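You operate a simulated robot arm through the tools that you are given. There is no shell and no other tool. Be economical: measure what you need, move in short steps, check, and stop when the job is done.

Carry out the task below with a simulated robot arm. There is one attempt and no reset: what you move stays moved.

## Task
Clean the teal comb in the sonic cleaner for one minute.
Fine: put it back and end with the dial at OFF and the lid open; the other comb stays as it is.

Only the result counts: the job must be done as asked and must still hold three seconds after the hand-in. Knocking over, shifting, dropping, spilling or breaking anything else fails it. A push-on lid holds only when it is set on centred and level and pressed home; a screw cap is set on level and turned clockwise until tight.

## Robot
A 7-joint arm with a two-finger parallel gripper, fixed in place. Base frame: the origin is at the foot of the arm, x ahead of it, y to its left, z up. Lengths are in m, angles in rad, forces in N, time in s.
With the tool pointing down near the work surface it reaches from about 0.28 to 0.68 m from the base axis. Its first joint turns from -1.152 to 1.152 rad. Payload 1.57 kg.
The tool frame sits at the grasp point between the pads (the TCP): z along the fingers, y along the line on which they close. The tips reach 0.03 m beyond it. Largest opening 0.11 m; finger width 0.024, thickness 0.012; the body of the gripper, 0.048 by 0.112 m, starts 0.078 m behind the TCP.
Orientation is told as [roll, pitch, yaw] about the base's x, y, z axes, in that order, counted from this pose: with the fingers straight down and closing along the base's y, the tool's x points along the base's -x, its y along +y and its z along -z.

## Interface
- The arm moves only by the tool servo_tool. Its argument "series" is a list of rows, each an object (a shift or turn left out is 0, a gripper value left out holds the last) with "offset": the shift along the tool's x, y, z in units of 50 mm (1.0 is 50 mm), a list of three; "dr": the turn, a rotation vector about the tool's x, y, z in units of 6 degrees (1.0 is 6 degrees), a list of three; "hand": the gripper command, from -1 (fully open) to 1 (shut), values between in proportion. In form: [{"offset": [tx, ty, tz], "dr": [ax, ay, az], "hand": hand}, ...]. A call has 1 to 20 rows; each row shifts and turns the commanded pose from where the row before left it, along the tool's axes as they then stand. A call with a number of a shift or a turn outside -1 to 1 is refused whole. Each row takes 0.2 s and may step no farther than 0.05 m and 0.15 rad from the row before; otherwise, or with a gripper value out of range, the whole call is refused. Where a pose cannot be reached the arm comes as near as it can. A force on the tool above 40 N (or 10 N above the force at the start of the call, whichever is more), or a blocked arm, ends the call early, and 0.2 s more pass. The fingers move at their own pace (about 0.108 m/s each) and stop on an object; they squeeze with about 20 N. The grip force told is the motor's: it shows also when the fingers shut on nothing. Time passes only in rows, and 0.2 s behind the last, so rows that do not move let the fingers close. It gives the time, the measured TCP pose, the force on the tool (base axes), the opening and the grip force at its end, in the units of the frame above (readings bear some noise), with the torque about the TCP (base axes, N m) and any sound that the robot's microphone picked up, and new pictures: "show" is both (left out), scene, wrist or none.
- Cameras (640 x 400 px; columns grow to the right, rows downward): "scene" is fixed at [0.16, -0.3863, 1.4205]; the picture's right is [0.84, -0.54, 0.00], its down [-0.25, -0.39, -0.89] and it looks along [0.48, 0.74, -0.46] (base axes); focal length 295 px, centre (320, 200). "wrist" rides on the gripper at [0.07, 0.016, -0.141] in the tool frame; the picture's right is [-0.23, 0.97, 0.00], its down [-0.86, -0.20, -0.48] and it looks along [-0.47, -0.11, 0.88] (tool axes); focal length 222 px, centre (320, 200).
- measure_at(camera, pixels): for up to 12 pixels [column, row] of the newest picture of that camera ("zoom" is the newest enlarged one), the place [x, y, z] in the base frame of the surface seen there, good to about 0.002 m, but the place of the scene camera against the robot may be out by one fixed shift of up to 0.012 m in any direction. The clock stands still meanwhile.
- inspect(camera, box): a new picture of the part [left, top, right, bottom] of that camera's present view, enlarged. The clock stands still meanwhile.
- finish_job(): hands the job in; it is judged then, once.

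Work in short steps. Measure before you move; look again where a grasp or a placing could have gone wrong, and mend it. You have 80 turns and 200 pictures in all, those below and enlarged ones among them. Open the gripper and draw the arm clear of the work before you hand the job in, unless the task says otherwise; then end with one line.

The tools are called after ">>>" as a command line: name --argument value ..., lists and objects as JSON in quotes. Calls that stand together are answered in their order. servo_tool: Moves the arm, as the interface text tells. Its arguments: {"type":"object","properties":{"series":{"type":"array","items":{"type":"object","properties":{"offset":{"type":"array","items":{"type":"number"}},"dr":{"type":"array","items":{"type":"number"}},"hand":{"type":"number"}}}},"show":{"type":"string","enum":["both","scene","wrist","none"]}},"required":["series"]} The other tools are called the same way: measure_at (camera, pixels) gives the place of the surface under pixels of a picture; inspect (camera, box) takes an enlarged picture of a part of a camera's view; finish_job () hands the job in.

At the start:

```text
time: 0.0
ee_pos: [0.351, 0.0851, 1.3021]
ee_rot: [0.0, 0.0, 0.002]
wrist_force: [-0.2, -0.7, 0.4]
ft_torque: [-0.01, -0.02, -0.01]
opening: 0.11
gripper_force: 0.1
```

scene: 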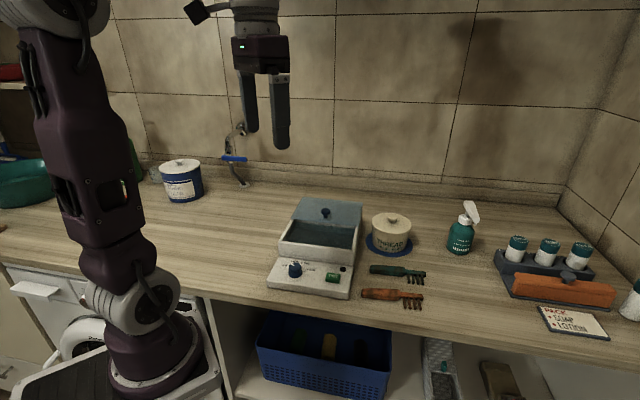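
wrist: 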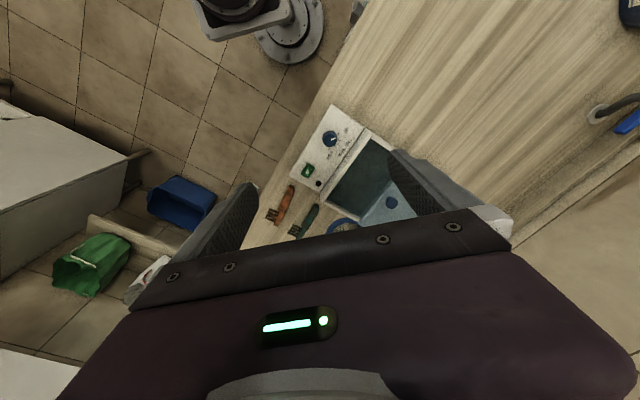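

I'll look closely at the cleaner and combs in the scene (around 315,245 and 398,275) first.

>>> inspect --camera "scene" --box '[250, 180, 450, 310]'

>>> inspect --camera "wrist" --box '[250, 90, 430, 240]'

>>> measure_at --camera "scene" --pixels '[[372, 268], [400, 271], [424, 278], [365, 292], [420, 300], [295, 269], [331, 277], [343, 268], [325, 212], [318, 235], [283, 242], [352, 250]]'

```text
3.08 times, centred on (350, 245) of scene
```

zoom: 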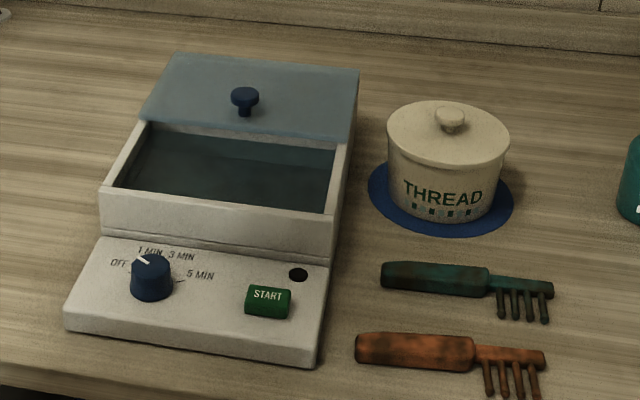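

```text
2.67 times, centred on (340, 165) of wrist
```

zoom: 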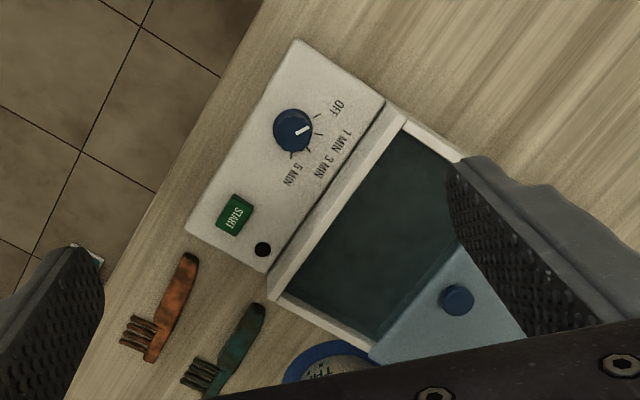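

```text
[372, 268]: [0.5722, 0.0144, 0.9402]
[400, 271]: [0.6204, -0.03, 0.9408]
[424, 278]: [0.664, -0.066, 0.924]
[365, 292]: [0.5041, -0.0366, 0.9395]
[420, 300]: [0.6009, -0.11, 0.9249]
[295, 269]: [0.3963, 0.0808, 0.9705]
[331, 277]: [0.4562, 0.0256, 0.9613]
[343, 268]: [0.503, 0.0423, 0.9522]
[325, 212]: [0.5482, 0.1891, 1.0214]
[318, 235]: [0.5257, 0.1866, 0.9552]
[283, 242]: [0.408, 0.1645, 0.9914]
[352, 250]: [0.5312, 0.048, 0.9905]
```

I'll measure the lid, jar and tank geometry.

>>> measure_at --camera "scene" --pixels '[[306, 200], [360, 206], [299, 218], [357, 223], [326, 208], [330, 203], [278, 240], [288, 220], [391, 220], [374, 228], [409, 228], [390, 248]]'

>>> measure_at --camera "wrist" --pixels '[[330, 139], [307, 171], [318, 184], [389, 202], [364, 140], [324, 203], [375, 160], [420, 200], [317, 207], [304, 232], [291, 188], [277, 220]]'

>>> inspect --camera "scene" --box '[265, 245, 355, 300]'

>>> inspect --camera "scene" --box '[270, 190, 370, 252]'

```text
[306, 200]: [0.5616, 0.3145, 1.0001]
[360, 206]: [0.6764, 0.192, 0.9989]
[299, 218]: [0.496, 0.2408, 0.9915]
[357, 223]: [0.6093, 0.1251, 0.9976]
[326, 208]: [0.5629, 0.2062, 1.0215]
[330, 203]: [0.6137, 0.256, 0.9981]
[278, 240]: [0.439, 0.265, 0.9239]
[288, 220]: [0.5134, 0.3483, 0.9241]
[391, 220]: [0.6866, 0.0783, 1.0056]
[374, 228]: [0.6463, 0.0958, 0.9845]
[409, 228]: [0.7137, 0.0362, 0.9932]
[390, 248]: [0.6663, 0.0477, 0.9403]
```

```text
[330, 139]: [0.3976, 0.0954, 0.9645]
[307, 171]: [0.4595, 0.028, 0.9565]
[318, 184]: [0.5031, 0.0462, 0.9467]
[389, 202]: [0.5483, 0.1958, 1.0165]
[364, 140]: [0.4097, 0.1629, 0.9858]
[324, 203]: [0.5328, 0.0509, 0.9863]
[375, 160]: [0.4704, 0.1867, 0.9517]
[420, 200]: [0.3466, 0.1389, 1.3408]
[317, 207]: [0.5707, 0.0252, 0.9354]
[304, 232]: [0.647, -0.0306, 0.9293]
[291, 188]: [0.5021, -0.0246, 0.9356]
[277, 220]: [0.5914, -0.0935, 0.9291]
```

```text
7.11 times, centred on (310, 272) of scene
```

zoom: 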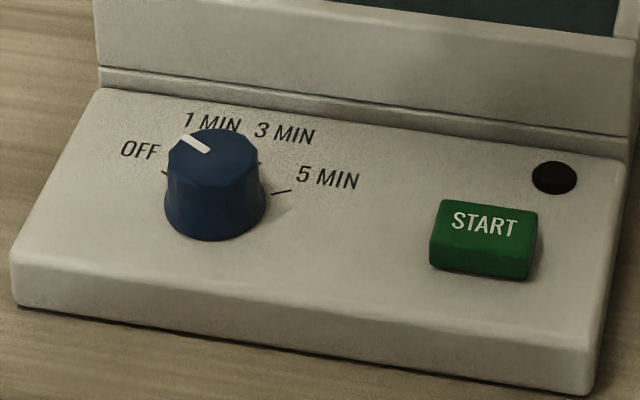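

```text
6.40 times, centred on (320, 221) of scene
```

zoom: 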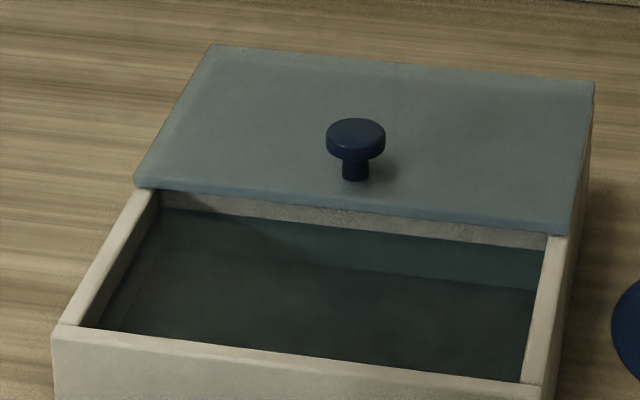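

The lid is a sliding one, open; the dial seems to be at OFF. I'll move above the teal comb (around 0.60, 0.0), turned to its direction (-37°), with the fingers part-open.

>>> servo_tool --series '[{"offset": [-0.711, -0.234, 0.52], "hand": -0.09}, {"offset": [-0.711, -0.234, 0.52]}, {"offset": [-0.711, -0.234, 0.52]}, {"offset": [-0.711, -0.234, 0.52]}, {"offset": [-0.711, -0.234, 0.52]}, {"offset": [-0.711, -0.234, 0.52]}, {"offset": [-0.711, -0.234, 0.52]}, {"dr": [0, 0, 0.886]}, {"dr": [0, 0, 0.886]}, {"dr": [0, 0, 0.886]}, {"dr": [0, 0, 0.886]}, {"dr": [0, 0, 0.886]}, {"dr": [0, 0, 0.886]}, {"dr": [0, 0, 0.886]}, {}]'

```text
time: 3.2
ee_pos: [0.5983, 0.0047, 1.1216]
ee_rot: [0.0, -0.001, -0.649]
wrist_force: [-0.6, 0.1, -0.2]
ft_torque: [-0.02, -0.02, -0.04]
opening: 0.0601
gripper_force: 0.0
```

scene: 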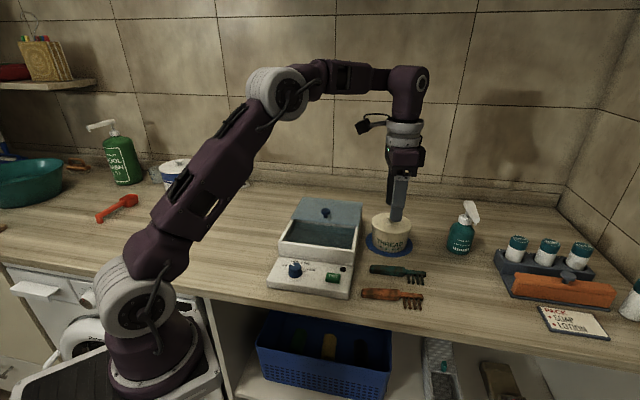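
wrist: 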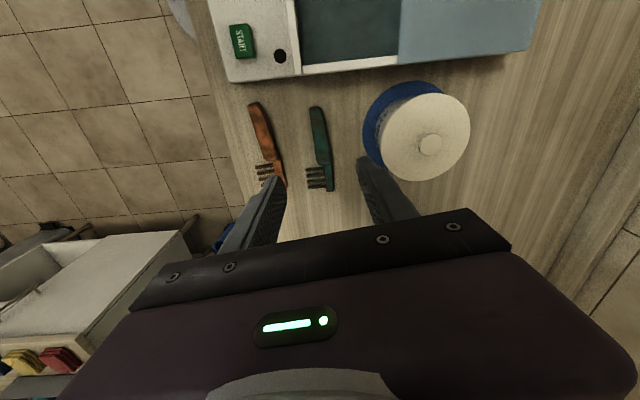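

The teal comb is at (320,148) in the wrist view; I'll measure its ends, the jar edge and tank.

>>> inspect --camera "wrist" --box '[230, 90, 390, 200]'

>>> measure_at --camera "wrist" --pixels '[[316, 110], [319, 130], [321, 148], [326, 165], [330, 188], [311, 187], [365, 133], [381, 130], [429, 145], [278, 180], [304, 67], [397, 58]]'

```text
3.64 times, centred on (310, 145) of wrist
```

zoom: 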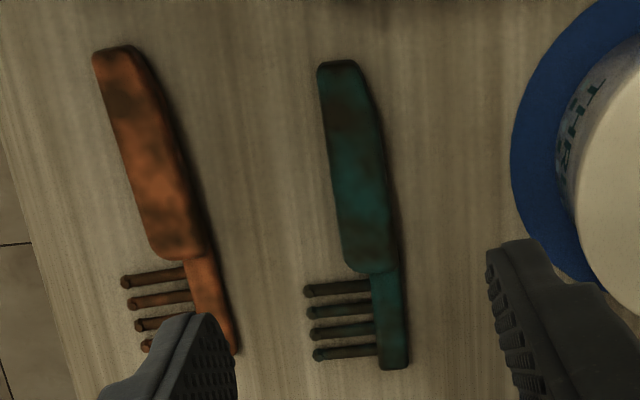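

```text
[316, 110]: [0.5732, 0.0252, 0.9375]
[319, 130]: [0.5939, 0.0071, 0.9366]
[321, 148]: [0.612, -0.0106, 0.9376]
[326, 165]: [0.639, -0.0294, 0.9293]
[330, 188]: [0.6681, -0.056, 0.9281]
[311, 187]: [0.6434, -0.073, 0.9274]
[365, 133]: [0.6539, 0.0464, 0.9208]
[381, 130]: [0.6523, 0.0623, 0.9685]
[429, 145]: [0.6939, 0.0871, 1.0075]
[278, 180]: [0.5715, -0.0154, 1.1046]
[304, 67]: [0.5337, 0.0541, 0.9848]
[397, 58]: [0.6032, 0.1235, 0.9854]
```

I'll align and go down on the handle centre (0.603,-0.002) with tips just above the counter (counter ≈0.919).

>>> servo_tool --series '[{"dr": [0, 0, 0.57]}, {"offset": [-0.16, -0.04, 0.6]}, {"offset": [0, 0, 0.7]}, {"offset": [0, 0, 0.7]}, {"offset": [0, 0, 0.5]}, {}]'

```text
time: 4.6
ee_pos: [0.6056, -0.0037, 0.9928]
ee_rot: [0.0, 0.001, -0.709]
wrist_force: [-0.1, -0.4, 0.0]
ft_torque: [0.03, 0.02, 0.01]
opening: 0.0598
gripper_force: 0.0
```

scene: 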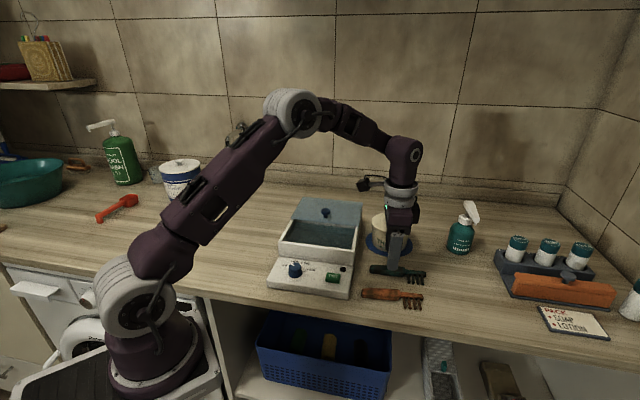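
wrist: 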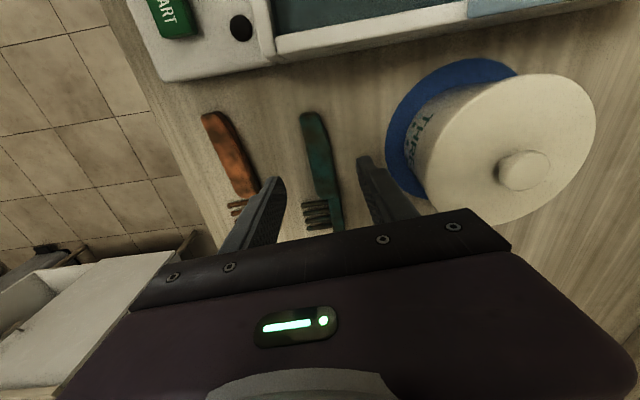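

The comb lies centred between the fingers; lowering 41 mm and closing.

>>> servo_tool --series '[{"offset": [0, 0, 0.42]}, {"offset": [0, 0, 0.4]}, {}, {"hand": 1}, {}, {}, {}]'

```text
time: 6.2
ee_pos: [0.6074, -0.0032, 0.9517]
ee_rot: [0.0, 0.0, -0.708]
wrist_force: [0.4, 0.1, 0.4]
ft_torque: [0.0, 0.03, 0.02]
opening: 0.0212
gripper_force: 19.9
```

scene: 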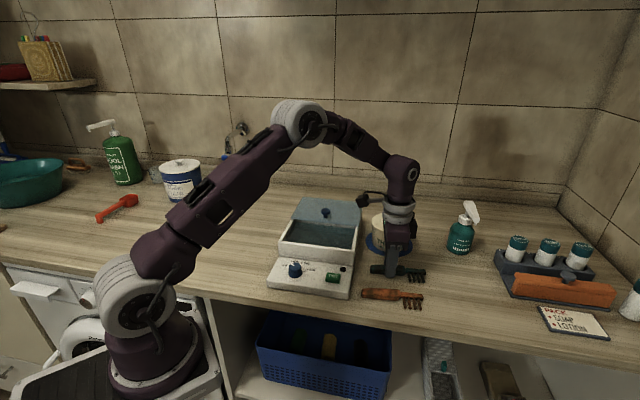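
wrist: 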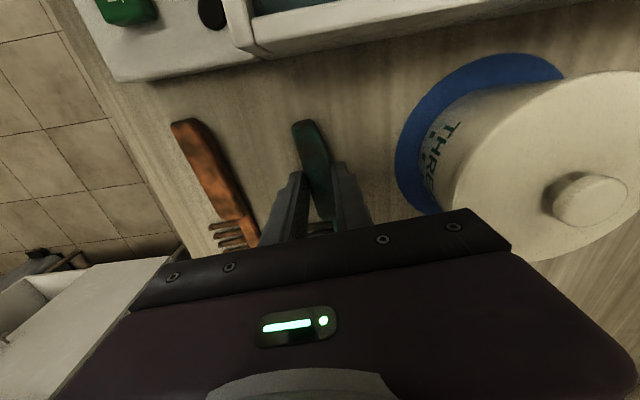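

Gripped (opening 0.021). Lifting 150 mm and moving over the tank opening.

>>> servo_tool --series '[{"offset": [0, 0, -0.3]}, {"offset": [0, 0, -0.7]}, {"offset": [0, 0, -0.7]}, {"offset": [0, 0, -0.7]}, {"offset": [0, 0, -0.6]}, {"offset": [0.62, 0.19, 0]}, {"offset": [0.62, 0.19, 0]}, {"offset": [0.62, 0.19, 0]}, {"offset": [0.62, 0.19, 0]}, {"offset": [0.62, 0.19, 0]}, {"offset": [0.62, 0.19, 0]}, {}, {}]'

```text
time: 9.0
ee_pos: [0.4999, 0.1612, 1.1061]
ee_rot: [0.0, 0.0, -0.708]
wrist_force: [0.1, 0.2, -0.4]
ft_torque: [-0.04, -0.01, -0.01]
opening: 0.0211
gripper_force: 20.0
```

scene: 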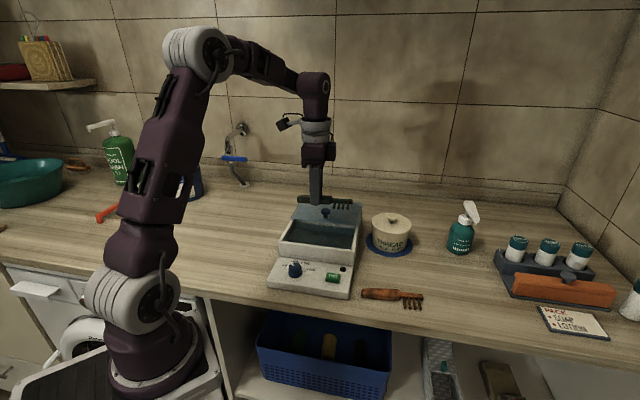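
wrist: 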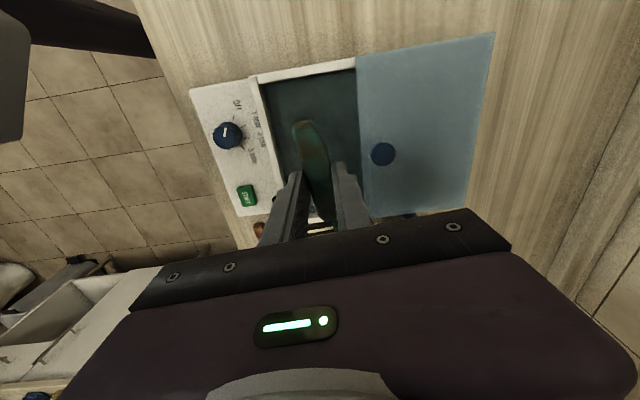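

Now a clear view of the tank. I'll measure its inner corners and the dial.

>>> inspect --camera "wrist" --box '[180, 50, 420, 230]'

>>> inspect --camera "wrist" --box '[190, 80, 280, 180]'

>>> measure_at --camera "wrist" --pixels '[[260, 81], [252, 85], [356, 59], [355, 70], [266, 86], [310, 100], [283, 150], [345, 130], [490, 40], [462, 200], [383, 154], [228, 135]]'

>>> measure_at --camera "scene" --pixels '[[283, 242], [352, 251], [287, 241], [348, 249], [300, 221], [353, 226], [320, 236], [340, 229]]'

```text
2.22 times, centred on (300, 140) of wrist
```

zoom: 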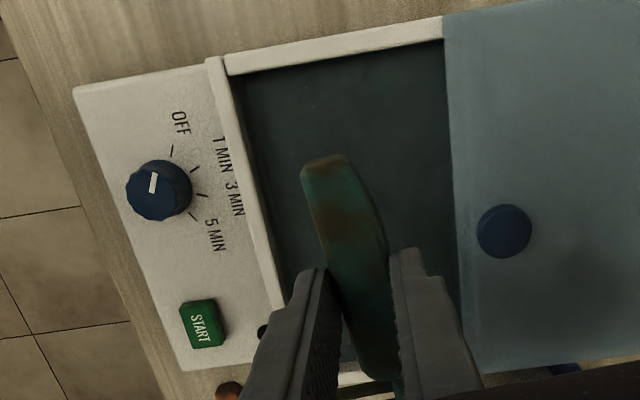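

```text
4.00 times, centred on (235, 130) of wrist
```

zoom: 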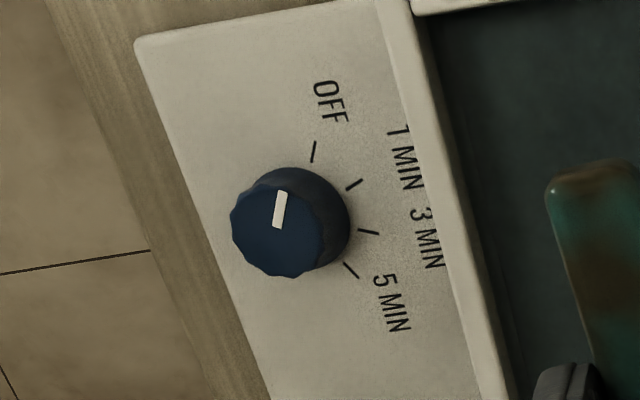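

```text
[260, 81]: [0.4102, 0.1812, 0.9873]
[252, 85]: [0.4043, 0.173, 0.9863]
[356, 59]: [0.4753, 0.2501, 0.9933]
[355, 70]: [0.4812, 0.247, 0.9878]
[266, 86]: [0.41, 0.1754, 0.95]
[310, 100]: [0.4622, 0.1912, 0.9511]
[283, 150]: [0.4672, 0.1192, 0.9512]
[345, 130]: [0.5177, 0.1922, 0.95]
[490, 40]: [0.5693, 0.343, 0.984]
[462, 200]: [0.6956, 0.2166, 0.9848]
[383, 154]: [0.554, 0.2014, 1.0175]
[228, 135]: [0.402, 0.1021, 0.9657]
```

```text
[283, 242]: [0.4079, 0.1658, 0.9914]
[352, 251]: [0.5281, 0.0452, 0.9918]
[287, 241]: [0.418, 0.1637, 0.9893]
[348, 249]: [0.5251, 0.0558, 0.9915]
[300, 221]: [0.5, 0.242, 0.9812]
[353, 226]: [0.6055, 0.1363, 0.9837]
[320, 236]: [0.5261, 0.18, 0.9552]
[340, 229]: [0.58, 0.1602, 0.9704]
```

Dial is at OFF, 1 MIN about 50° clockwise. I align the comb with the tank (yaw -43.4°) and lower to just above the rim.

>>> servo_tool --series '[{"dr": [0, 0, 0.47], "offset": [0.136, 0.053, 0]}, {"offset": [0, 0, 0.6]}, {"offset": [0, 0, 0.6]}, {"offset": [0, 0, 0.5]}, {}, {}]'

>>> inspect --camera "scene" --box '[260, 170, 400, 270]'

```text
time: 10.4
ee_pos: [0.4955, 0.1674, 1.0188]
ee_rot: [0.0, -0.001, -0.758]
wrist_force: [0.4, -0.3, -0.8]
ft_torque: [0.0, 0.0, 0.0]
opening: 0.021
gripper_force: 20.1
```

scene: 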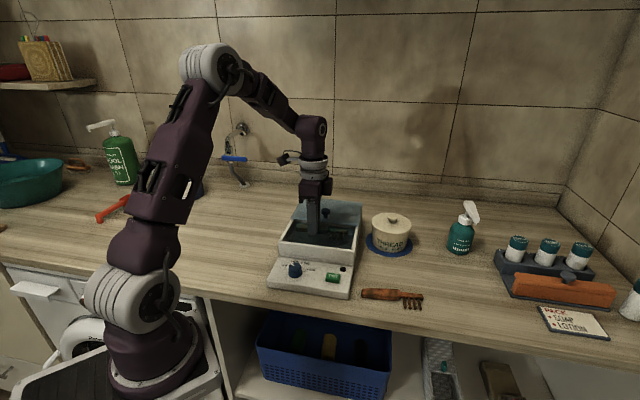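
wrist: 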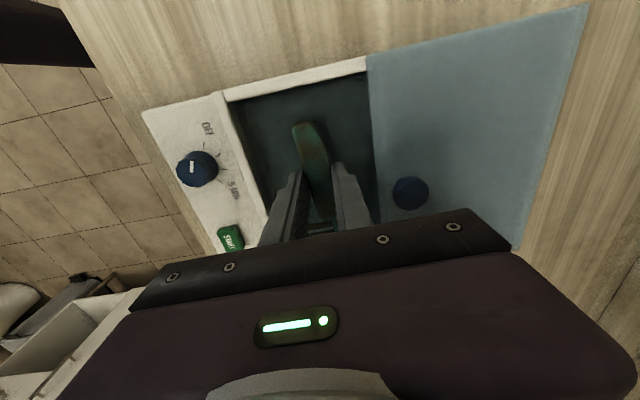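

```text
4.00 times, centred on (330, 220) of scene
```

zoom: 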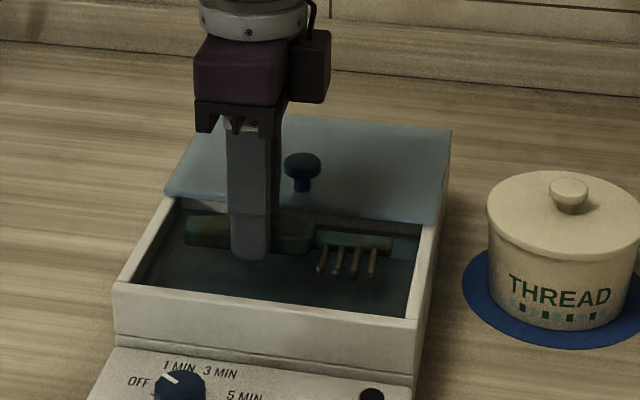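

The comb fits inside the walls. Lowering 45 mm in small steps and watching force.

>>> servo_tool --series '[{"offset": [0, 0, 0.3]}, {"offset": [0, 0, 0.2]}, {"offset": [0, 0, 0.2]}, {"offset": [0, 0, 0.1]}, {"offset": [0, 0, 0.1]}, {}]'

```text
time: 11.6
ee_pos: [0.4994, 0.1676, 0.9794]
ee_rot: [0.006, -0.003, -0.757]
wrist_force: [-1.7, -1.3, 6.8]
ft_torque: [0.06, 0.27, -0.01]
opening: 0.0207
gripper_force: 19.8
stopped in row 5: the force on the tool passed its limit at 55 N (the readings are from after the stop); the commanded pose is now the measured one
```

scene: 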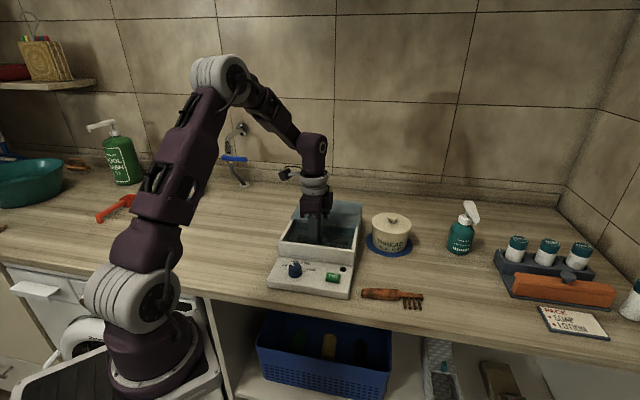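
wrist: 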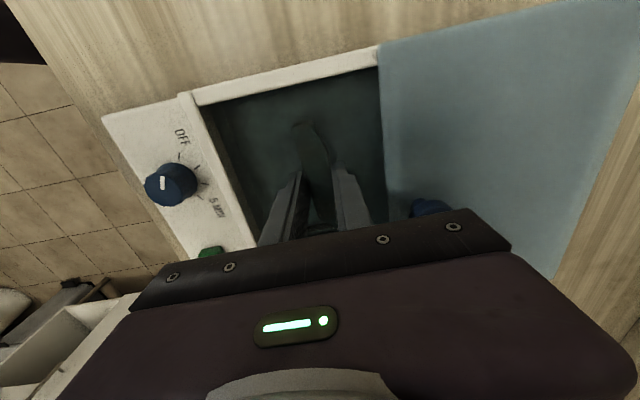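

Comb rests on the tank floor (TCP 0.979, z force up). Releasing to about 45 mm opening and lifting straight out.

>>> servo_tool --series '[{"hand": 0.18}, {}, {}, {"offset": [0, 0, -0.3]}, {"offset": [0, 0, -0.6]}, {"offset": [0, 0, -0.7]}, {"offset": [0, 0, -0.8]}, {"offset": [0, 0, -0.6]}, {}]'

>>> inspect --camera "scene" --box '[260, 190, 360, 252]'

```text
time: 13.6
ee_pos: [0.4974, 0.1673, 1.13]
ee_rot: [0.006, -0.005, -0.757]
wrist_force: [-0.1, 0.0, 0.2]
ft_torque: [0.0, 0.0, -0.01]
opening: 0.0451
gripper_force: 0.0
```

scene: 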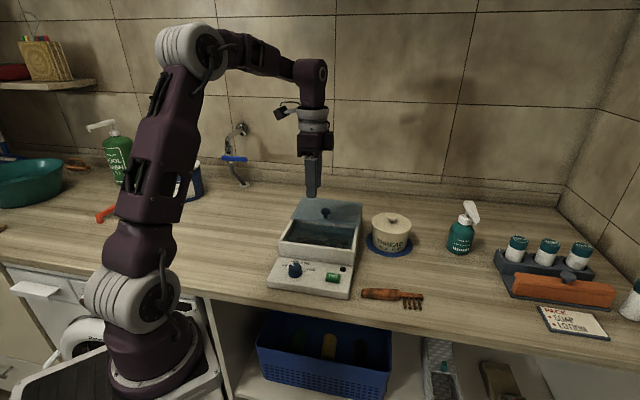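
wrist: 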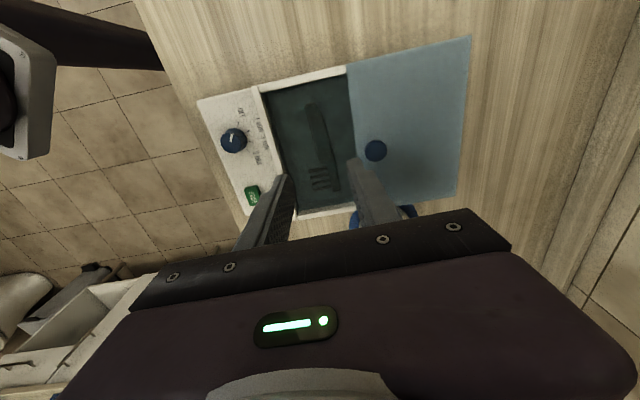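

```text
6.40 times, centred on (310, 221) of scene
```

zoom: 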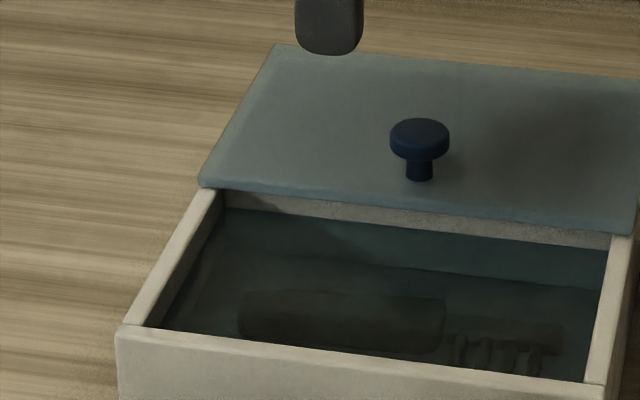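

The comb is in the tank, under water. Measuring its pose, and the knob.

>>> inspect --camera "wrist" --box '[180, 50, 420, 230]'

>>> measure_at --camera "wrist" --pixels '[[312, 108], [320, 140], [335, 188], [315, 185], [290, 120], [376, 150], [352, 215], [300, 216], [261, 88], [347, 66], [233, 140], [252, 196]]'

```text
2.22 times, centred on (300, 140) of wrist
```

zoom: 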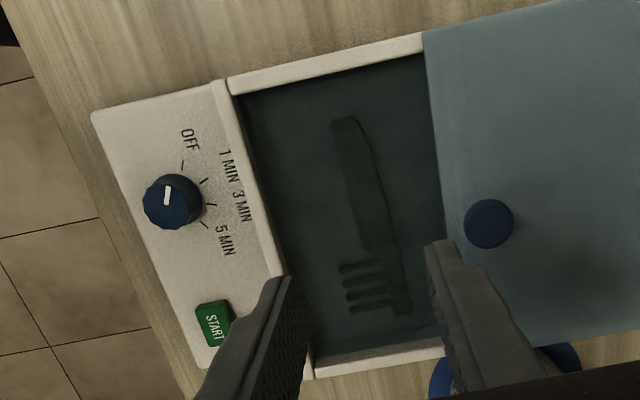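

```text
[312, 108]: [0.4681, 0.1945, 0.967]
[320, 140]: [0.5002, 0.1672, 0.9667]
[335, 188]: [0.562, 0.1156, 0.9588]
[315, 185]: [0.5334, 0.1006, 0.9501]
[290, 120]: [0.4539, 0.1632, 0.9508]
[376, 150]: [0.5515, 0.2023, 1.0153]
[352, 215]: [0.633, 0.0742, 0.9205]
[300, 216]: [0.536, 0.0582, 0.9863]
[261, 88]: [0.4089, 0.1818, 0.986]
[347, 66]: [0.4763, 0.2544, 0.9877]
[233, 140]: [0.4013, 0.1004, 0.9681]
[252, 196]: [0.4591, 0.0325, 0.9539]
```

Comb is flat on the tank floor. Next: slide the lid shut by its knob at (0.5525, 0.202, top 1.016). Moving over the knob and down partway.

>>> servo_tool --series '[{"offset": [-0.165, 0.63, 0]}, {"offset": [-0.16, 0.632, 0]}, {"offset": [0, 0, 0.7]}, {"offset": [0, 0, 0.5]}, {}, {}]'

>>> inspect --camera "scene" --box '[280, 170, 380, 232]'

```text
time: 15.0
ee_pos: [0.5518, 0.2002, 1.0677]
ee_rot: [0.003, -0.003, -0.758]
wrist_force: [1.3, -0.4, 0.3]
ft_torque: [0.02, -0.02, 0.01]
opening: 0.045
gripper_force: 0.1
```

scene: 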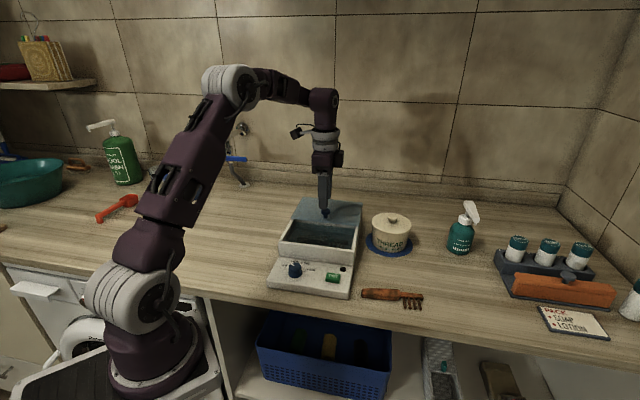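
wrist: 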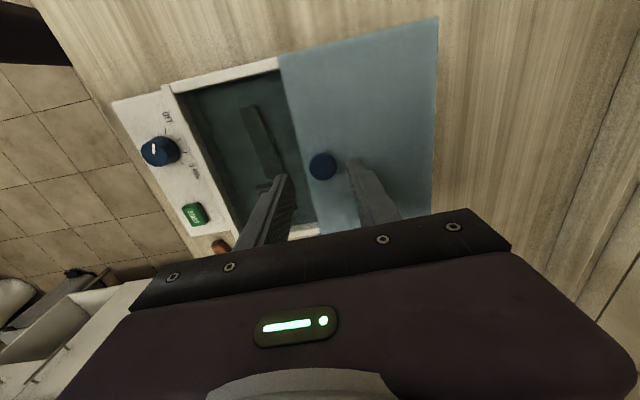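

```text
6.40 times, centred on (330, 201) of scene
```

zoom: 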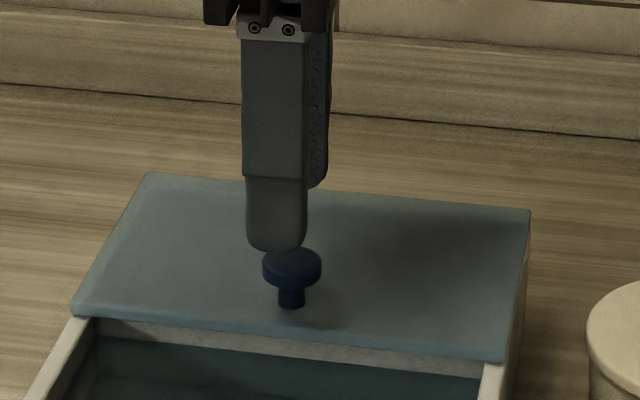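

Aligned over the knob; lowering to TCP ≈1.021 and closing.

>>> servo_tool --series '[{"offset": [0, 0, 0.5]}, {"offset": [0, 0, 0.42]}, {}, {"hand": 1}, {}, {}]'

```text
time: 16.4
ee_pos: [0.5525, 0.2005, 1.0235]
ee_rot: [0.009, -0.007, -0.759]
wrist_force: [-1.1, 1.5, 35.2]
ft_torque: [-0.12, 0.22, 0.07]
opening: 0.0251
gripper_force: 36.8
```

scene: 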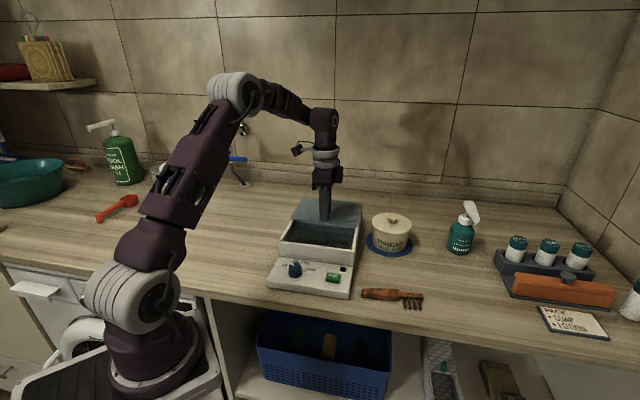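
wrist: 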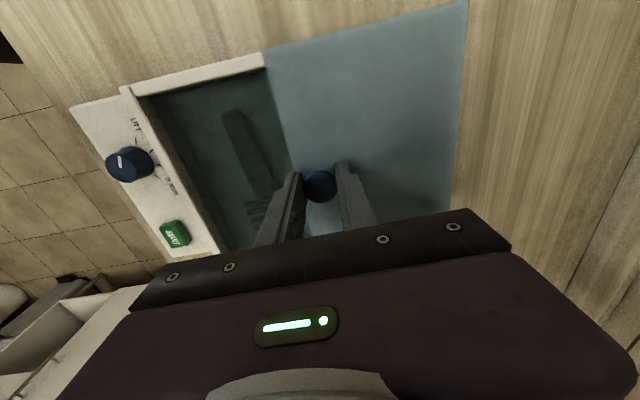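

The tips press on the lid (35 N). I'll reopen slightly, rise 4 mm, and regrip.

>>> servo_tool --series '[{"hand": 0.35}, {"offset": [0, 0, -0.09]}, {}, {"hand": 1}, {}, {}]' --show "none"

```text
time: 17.8
ee_pos: [0.5526, 0.203, 1.0263]
ee_rot: [0.002, 0.0, -0.758]
wrist_force: [-2.5, 1.1, -26.4]
ft_torque: [-0.06, -0.09, 0.01]
opening: 0.0257
gripper_force: 36.5
```

Now -26 N vertical; ease down 1.5 mm and try a small drag toward the front.

>>> servo_tool --series '[{"offset": [0, 0, 0.03]}, {}, {"offset": [0, -0.1, 0]}, {"offset": [0, -0.1, 0]}, {"offset": [0, -0.1, 0]}, {}]'

```text
time: 19.2
ee_pos: [0.5418, 0.1913, 1.0261]
ee_rot: [0.003, 0.002, -0.758]
wrist_force: [-13.4, 12.4, -22.3]
ft_torque: [0.29, 0.32, 0.03]
opening: 0.0258
gripper_force: 37.4
```

scene: 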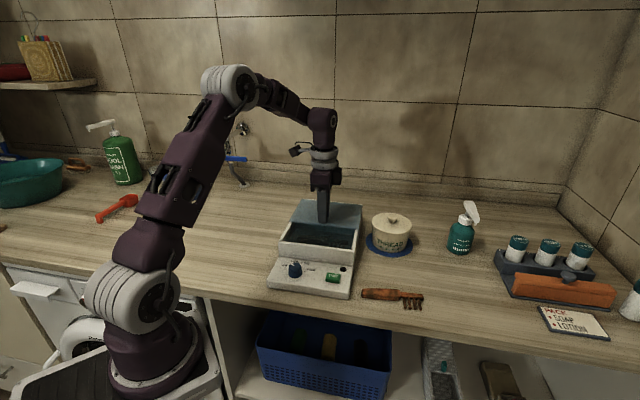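
wrist: 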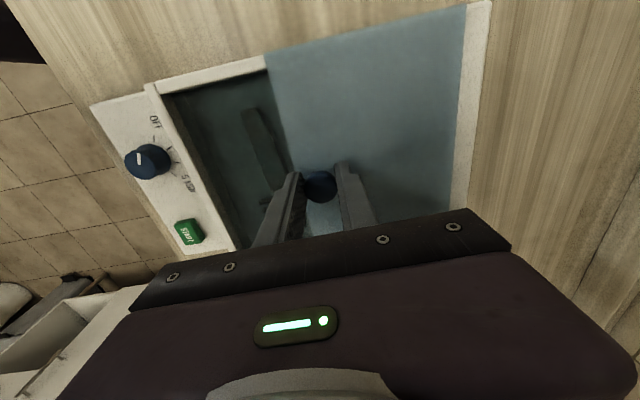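

The lid slides. Lateral force ~18 N along -u, so I correct 2 mm that way and keep sliding.

>>> servo_tool --series '[{"offset": [0.04, -0.1, 0]}, {"offset": [0, -0.2, 0.01]}, {"offset": [0, -0.2, 0]}, {"offset": [0, -0.2, 0]}, {"offset": [0, -0.2, 0]}, {}]' --show "wrist"

```text
time: 20.6
ee_pos: [0.5107, 0.1598, 1.026]
ee_rot: [0.007, -0.003, -0.758]
wrist_force: [-12.6, 12.7, 21.8]
ft_torque: [0.16, 0.2, 0.05]
opening: 0.0258
gripper_force: 37.1
```

wrist: 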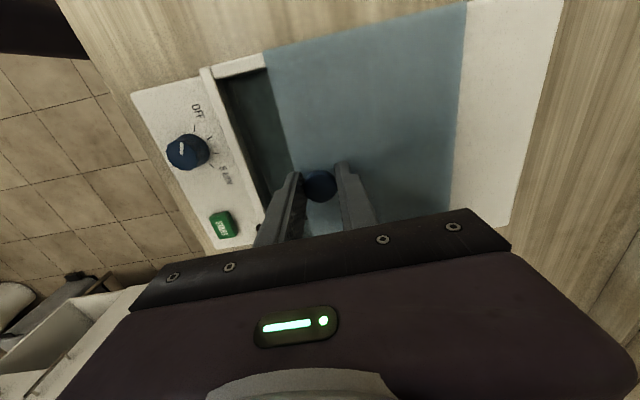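

Continue sliding (true direction ≈45°), with small lateral and vertical corrections.

>>> servo_tool --series '[{"offset": [0.04, -0.2, -0.02]}, {"offset": [0.01, -0.2, 0]}, {"offset": [0.006, -0.2, 0]}, {"offset": [0.006, -0.15, 0]}, {}]' --show "wrist"

```text
time: 21.8
ee_pos: [0.4848, 0.1328, 1.0279]
ee_rot: [0.005, -0.003, -0.759]
wrist_force: [9.8, -10.4, -26.0]
ft_torque: [-0.16, -0.14, 0.01]
opening: 0.0257
gripper_force: 36.9
```

wrist: 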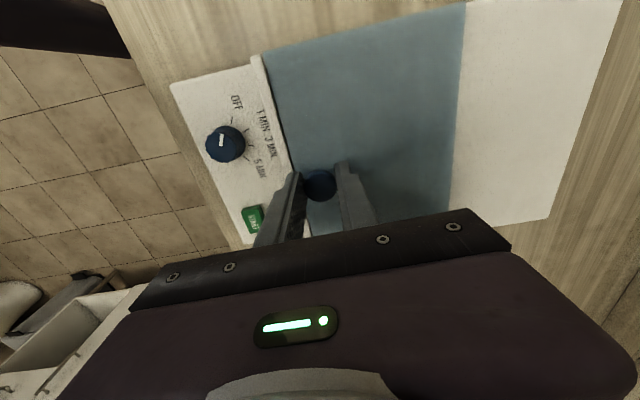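

Nearly closed; push the remaining few mm to its stop (limited by the force guard).

>>> servo_tool --series '[{"offset": [-0.02, -0.06, 0.02]}, {"offset": [0, -0.06, 0]}, {"offset": [0, -0.06, 0]}, {}]' --show "wrist"

>>> inspect --camera "wrist" --box '[190, 40, 350, 250]'

>>> inspect --camera "scene" --box '[260, 200, 380, 300]'

```text
time: 22.8
ee_pos: [0.4779, 0.1264, 1.0275]
ee_rot: [0.007, -0.006, -0.759]
wrist_force: [16.5, -17.2, 0.7]
ft_torque: [-0.53, -0.48, -0.04]
opening: 0.0256
gripper_force: 37.3
```

wrist: 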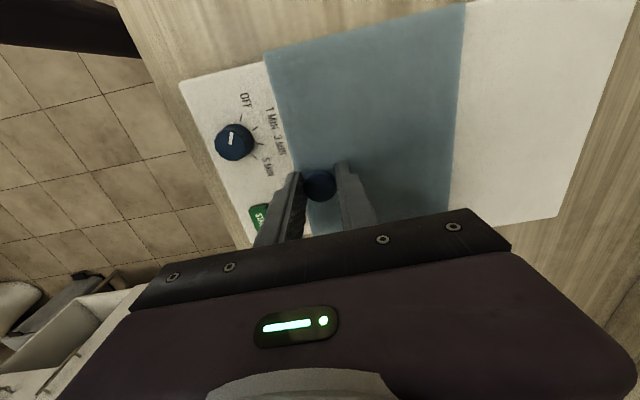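

```text
1.90 times, centred on (270, 145) of wrist
```

zoom: 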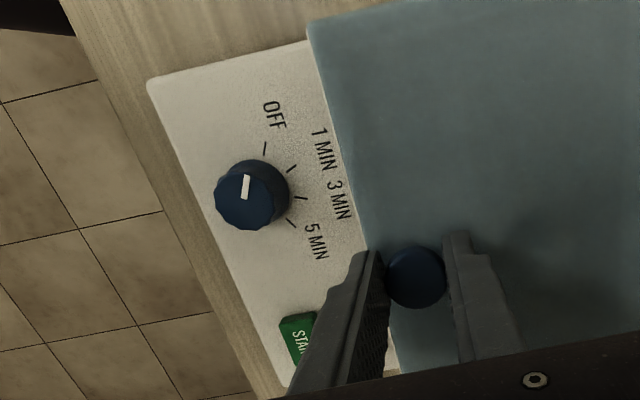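

```text
4.00 times, centred on (320, 250) of scene
```

zoom: 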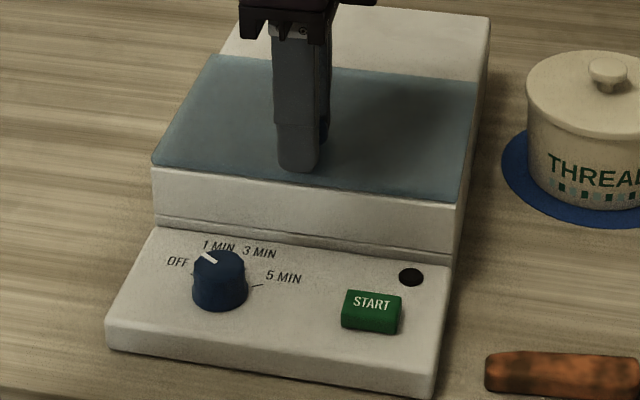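

The lid is flush at front. A small extra push to confirm the stop while relieving lateral force, then release and rise.

>>> servo_tool --series '[{"offset": [-0.04, 0, 0]}, {"offset": [0, -0.05, 0]}, {"offset": [0, -0.05, 0]}, {}]' --show "none"

```text
time: 23.8
ee_pos: [0.4757, 0.1246, 1.0273]
ee_rot: [0.016, -0.002, -0.756]
wrist_force: [24.4, 16.2, 17.2]
ft_torque: [0.75, 0.07, 0.1]
opening: 0.0255
gripper_force: 36.8
```

At the stop (28 N back-push). Release, rise, and move over the dial near (0.40,0.10).

>>> servo_tool --series '[{"offset": [0, 0.05, 0]}, {"hand": 0.2}, {}, {"offset": [0, 0, -0.6]}, {"offset": [0, 0, -0.8]}, {"offset": [0.38, -0.7, -0.4]}, {"offset": [0.38, -0.7, 0]}, {}, {}]'

```text
time: 25.8
ee_pos: [0.4032, 0.0971, 1.1179]
ee_rot: [0.005, -0.003, -0.757]
wrist_force: [0.5, -0.4, -0.9]
ft_torque: [0.01, 0.0, 0.02]
opening: 0.0441
gripper_force: 0.0
```

scene: 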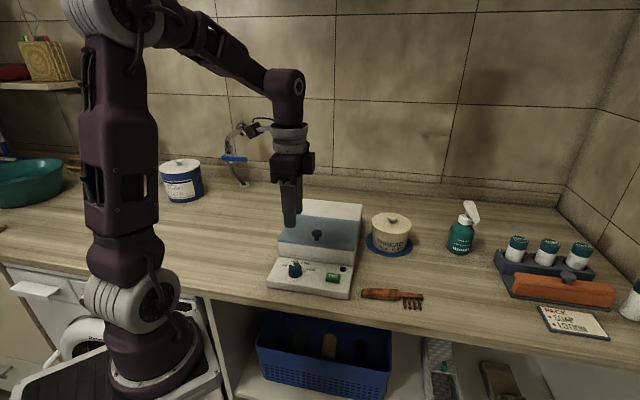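
wrist: 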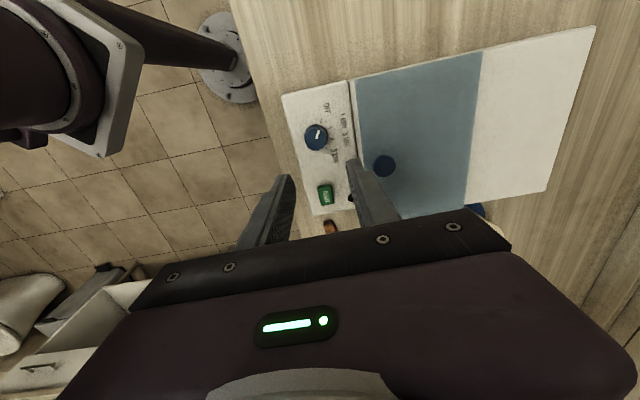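

>>> inspect --camera "wrist" --box '[275, 90, 365, 220]'

>>> measure_at --camera "wrist" --pixels '[[316, 137], [312, 137], [320, 137], [316, 131], [316, 143], [287, 98], [340, 90], [310, 170], [335, 165], [326, 195], [321, 187], [330, 203]]'

```text
3.08 times, centred on (320, 155) of wrist
```

zoom: 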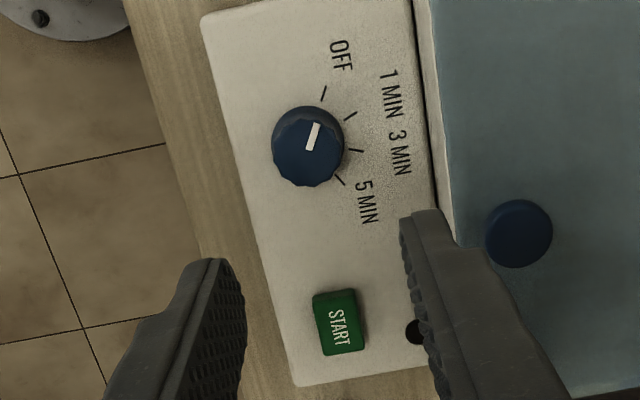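

```text
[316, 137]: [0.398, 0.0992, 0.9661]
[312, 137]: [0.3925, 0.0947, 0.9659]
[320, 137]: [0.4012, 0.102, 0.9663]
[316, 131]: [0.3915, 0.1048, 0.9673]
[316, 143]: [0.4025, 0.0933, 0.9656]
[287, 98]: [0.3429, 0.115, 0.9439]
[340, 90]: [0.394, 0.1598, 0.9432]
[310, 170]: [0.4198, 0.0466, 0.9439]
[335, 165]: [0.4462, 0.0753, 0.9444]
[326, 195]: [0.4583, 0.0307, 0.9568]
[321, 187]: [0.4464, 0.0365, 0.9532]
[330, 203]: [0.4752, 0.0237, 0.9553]
```

Measuring tick positions through the zoom to get the exact dial angles.

>>> inspect --camera "wrist" --box '[296, 112, 344, 162]'

```text
8.00 times, centred on (320, 137) of wrist
```

zoom: 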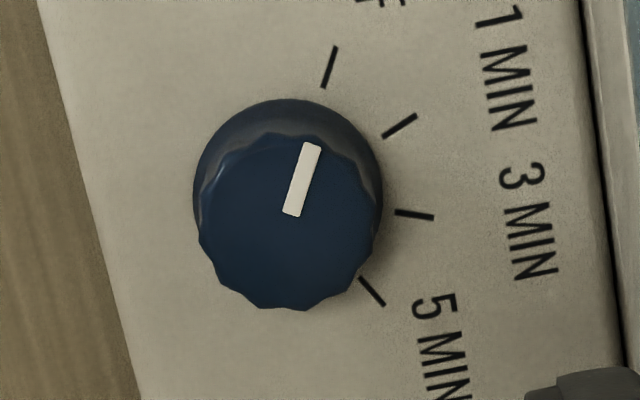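

>>> measure_at --camera "zoom" --pixels '[[335, 48], [324, 86], [414, 117], [385, 136], [432, 216], [398, 212], [384, 304], [361, 279], [311, 147], [291, 213], [288, 224]]'

```text
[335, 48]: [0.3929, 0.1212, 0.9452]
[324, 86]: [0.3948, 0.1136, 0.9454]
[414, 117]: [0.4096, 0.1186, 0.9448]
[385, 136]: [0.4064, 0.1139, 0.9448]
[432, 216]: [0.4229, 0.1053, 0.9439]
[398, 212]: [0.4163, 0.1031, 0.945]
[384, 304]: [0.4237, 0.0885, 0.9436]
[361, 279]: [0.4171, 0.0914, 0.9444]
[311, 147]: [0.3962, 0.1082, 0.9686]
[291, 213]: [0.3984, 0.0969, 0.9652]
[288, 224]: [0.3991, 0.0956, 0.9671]
```

Tick spacing is ≈40°. I move onto the dial at (0.399,0.098), pre-rotated 20° counter-clockwise, and descend to just above gripping height.

>>> servo_tool --series '[{"offset": [0.08, -0.043, 0.3]}, {"dr": [0, 0, -0.85], "offset": [0, 0, 0.5]}, {"dr": [0, 0, -0.85], "offset": [0, 0, 0.5]}, {"dr": [0, 0, -0.85], "offset": [0, 0, 0.5]}, {"dr": [0, 0, -0.8]}, {}, {}]'

```text
time: 27.4
ee_pos: [0.3974, 0.0998, 1.0272]
ee_rot: [0.002, -0.005, -0.407]
wrist_force: [-0.5, -0.1, 1.2]
ft_torque: [-0.02, -0.02, 0.0]
opening: 0.0441
gripper_force: 0.1
```

scene: 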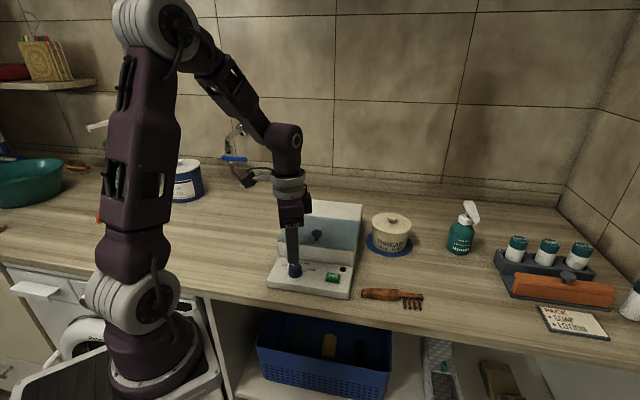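
wrist: 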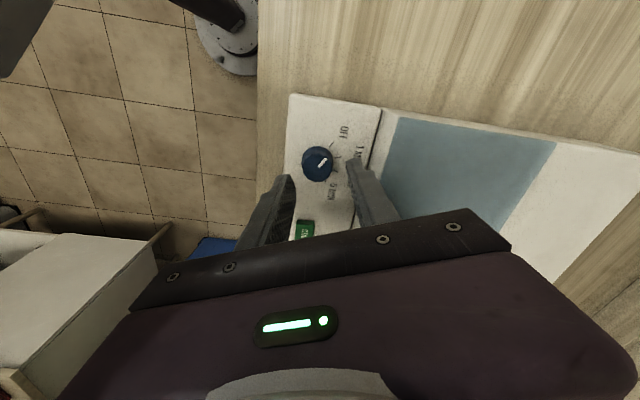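

Centred; lower 45 mm and grip the dial.

>>> servo_tool --series '[{"offset": [-0.038, -0.016, 0.3]}, {"offset": [0, 0, 0.4]}, {"offset": [0, 0, 0.2]}, {}, {"hand": 1}, {}, {}]'

```text
time: 29.1
ee_pos: [0.3969, 0.0966, 0.9786]
ee_rot: [-0.004, -0.001, -0.411]
wrist_force: [-3.6, -6.3, 7.0]
ft_torque: [0.11, -0.33, -0.01]
opening: 0.0297
gripper_force: 38.9
stopped in row 7: the force on the tool passed its limit at 41 N (the readings are from after the stop); the commanded pose is now the measured one
```

scene: 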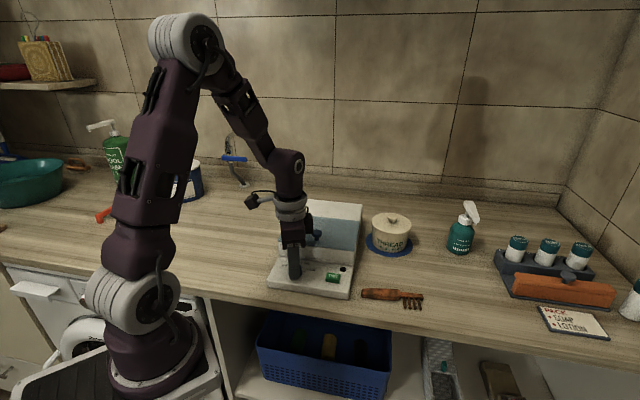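
wrist: 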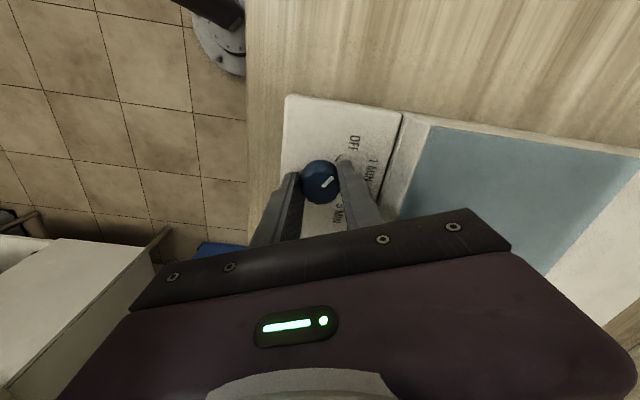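

Dial gripped (opening 0.030). Turning clockwise 40°.

>>> servo_tool --series '[{"dr": [0, 0, 0.8]}, {"dr": [0, 0, 0.9]}, {"dr": [0, 0, 1.0]}, {"dr": [0, 0, 1.0]}, {"dr": [0, 0, 1.0]}, {"dr": [0, 0, 1.0]}, {"dr": [0, 0, 0.97]}, {}, {}]'

>>> inspect --camera "wrist" --box '[260, 90, 400, 240]'

```text
time: 31.1
ee_pos: [0.3984, 0.098, 0.9777]
ee_rot: [0.0, -0.002, -1.107]
wrist_force: [10.3, -9.3, 15.8]
ft_torque: [-0.47, -0.74, 0.04]
opening: 0.0293
gripper_force: 39.4
```

scene: 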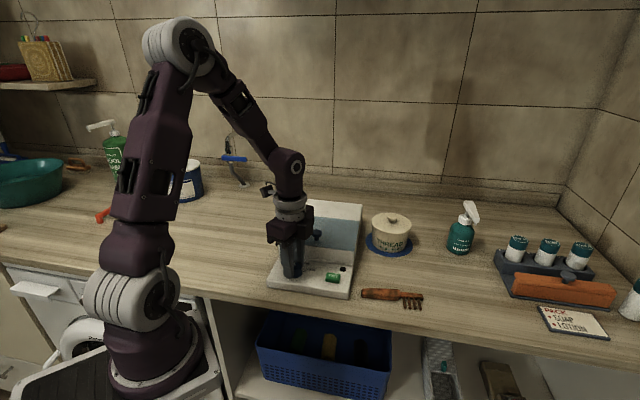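
wrist: 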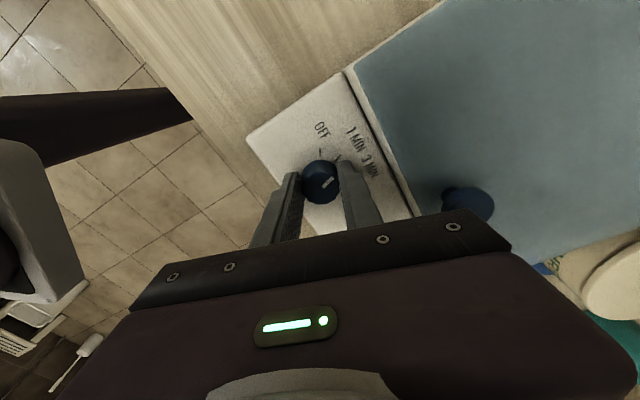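

```text
2.67 times, centred on (330, 165) of wrist
```

zoom: 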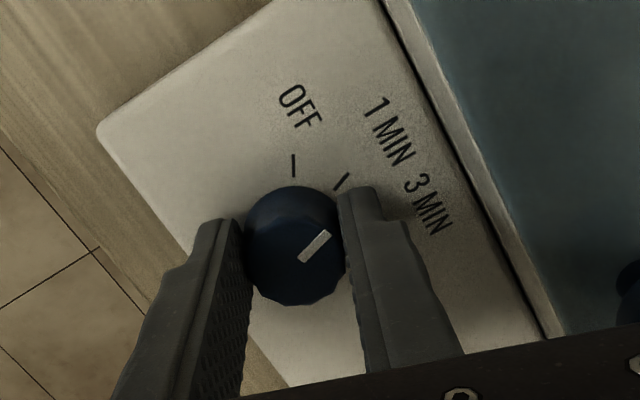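

Pointer is parallel with the 1 MIN tick. Release, lift and look.

>>> servo_tool --series '[{"hand": 0.2}, {}, {"offset": [0, 0, -0.4]}, {"offset": [0, 0, -0.8]}, {"offset": [0, 0, -0.8], "dr": [0, 0, -0.83]}, {"dr": [0, 0, -0.83]}, {"dr": [0, 0, -0.83]}, {"dr": [0, 0, -0.83]}, {}]'

>>> inspect --camera "wrist" --box '[275, 90, 375, 220]'

```text
time: 33.1
ee_pos: [0.3973, 0.098, 1.0776]
ee_rot: [-0.003, -0.003, -0.759]
wrist_force: [-0.1, 0.0, -0.5]
ft_torque: [-0.01, 0.02, 0.0]
opening: 0.0443
gripper_force: 0.0
```

scene: 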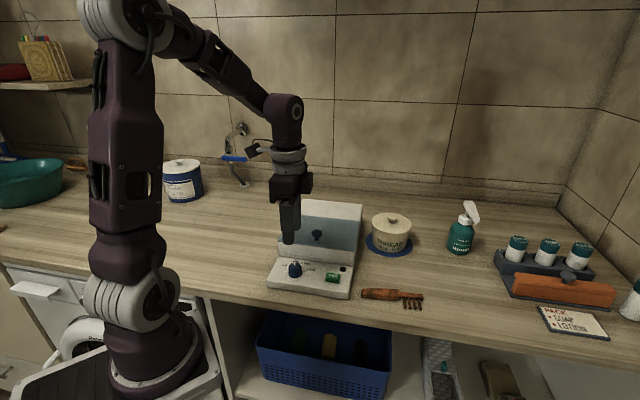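
wrist: 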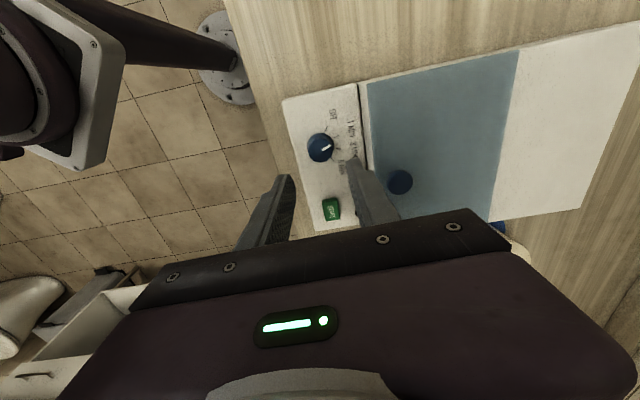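

```text
3.08 times, centred on (325, 155) of wrist
```

zoom: 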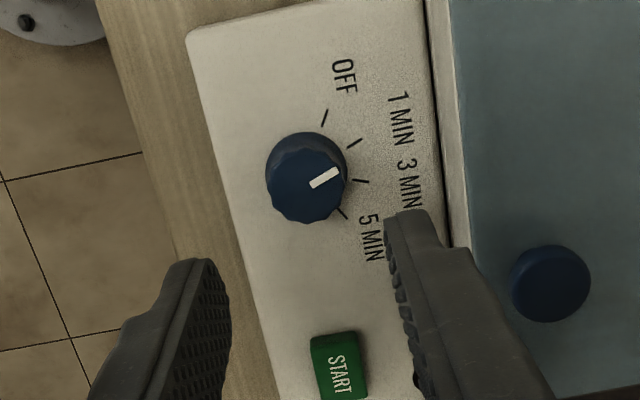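

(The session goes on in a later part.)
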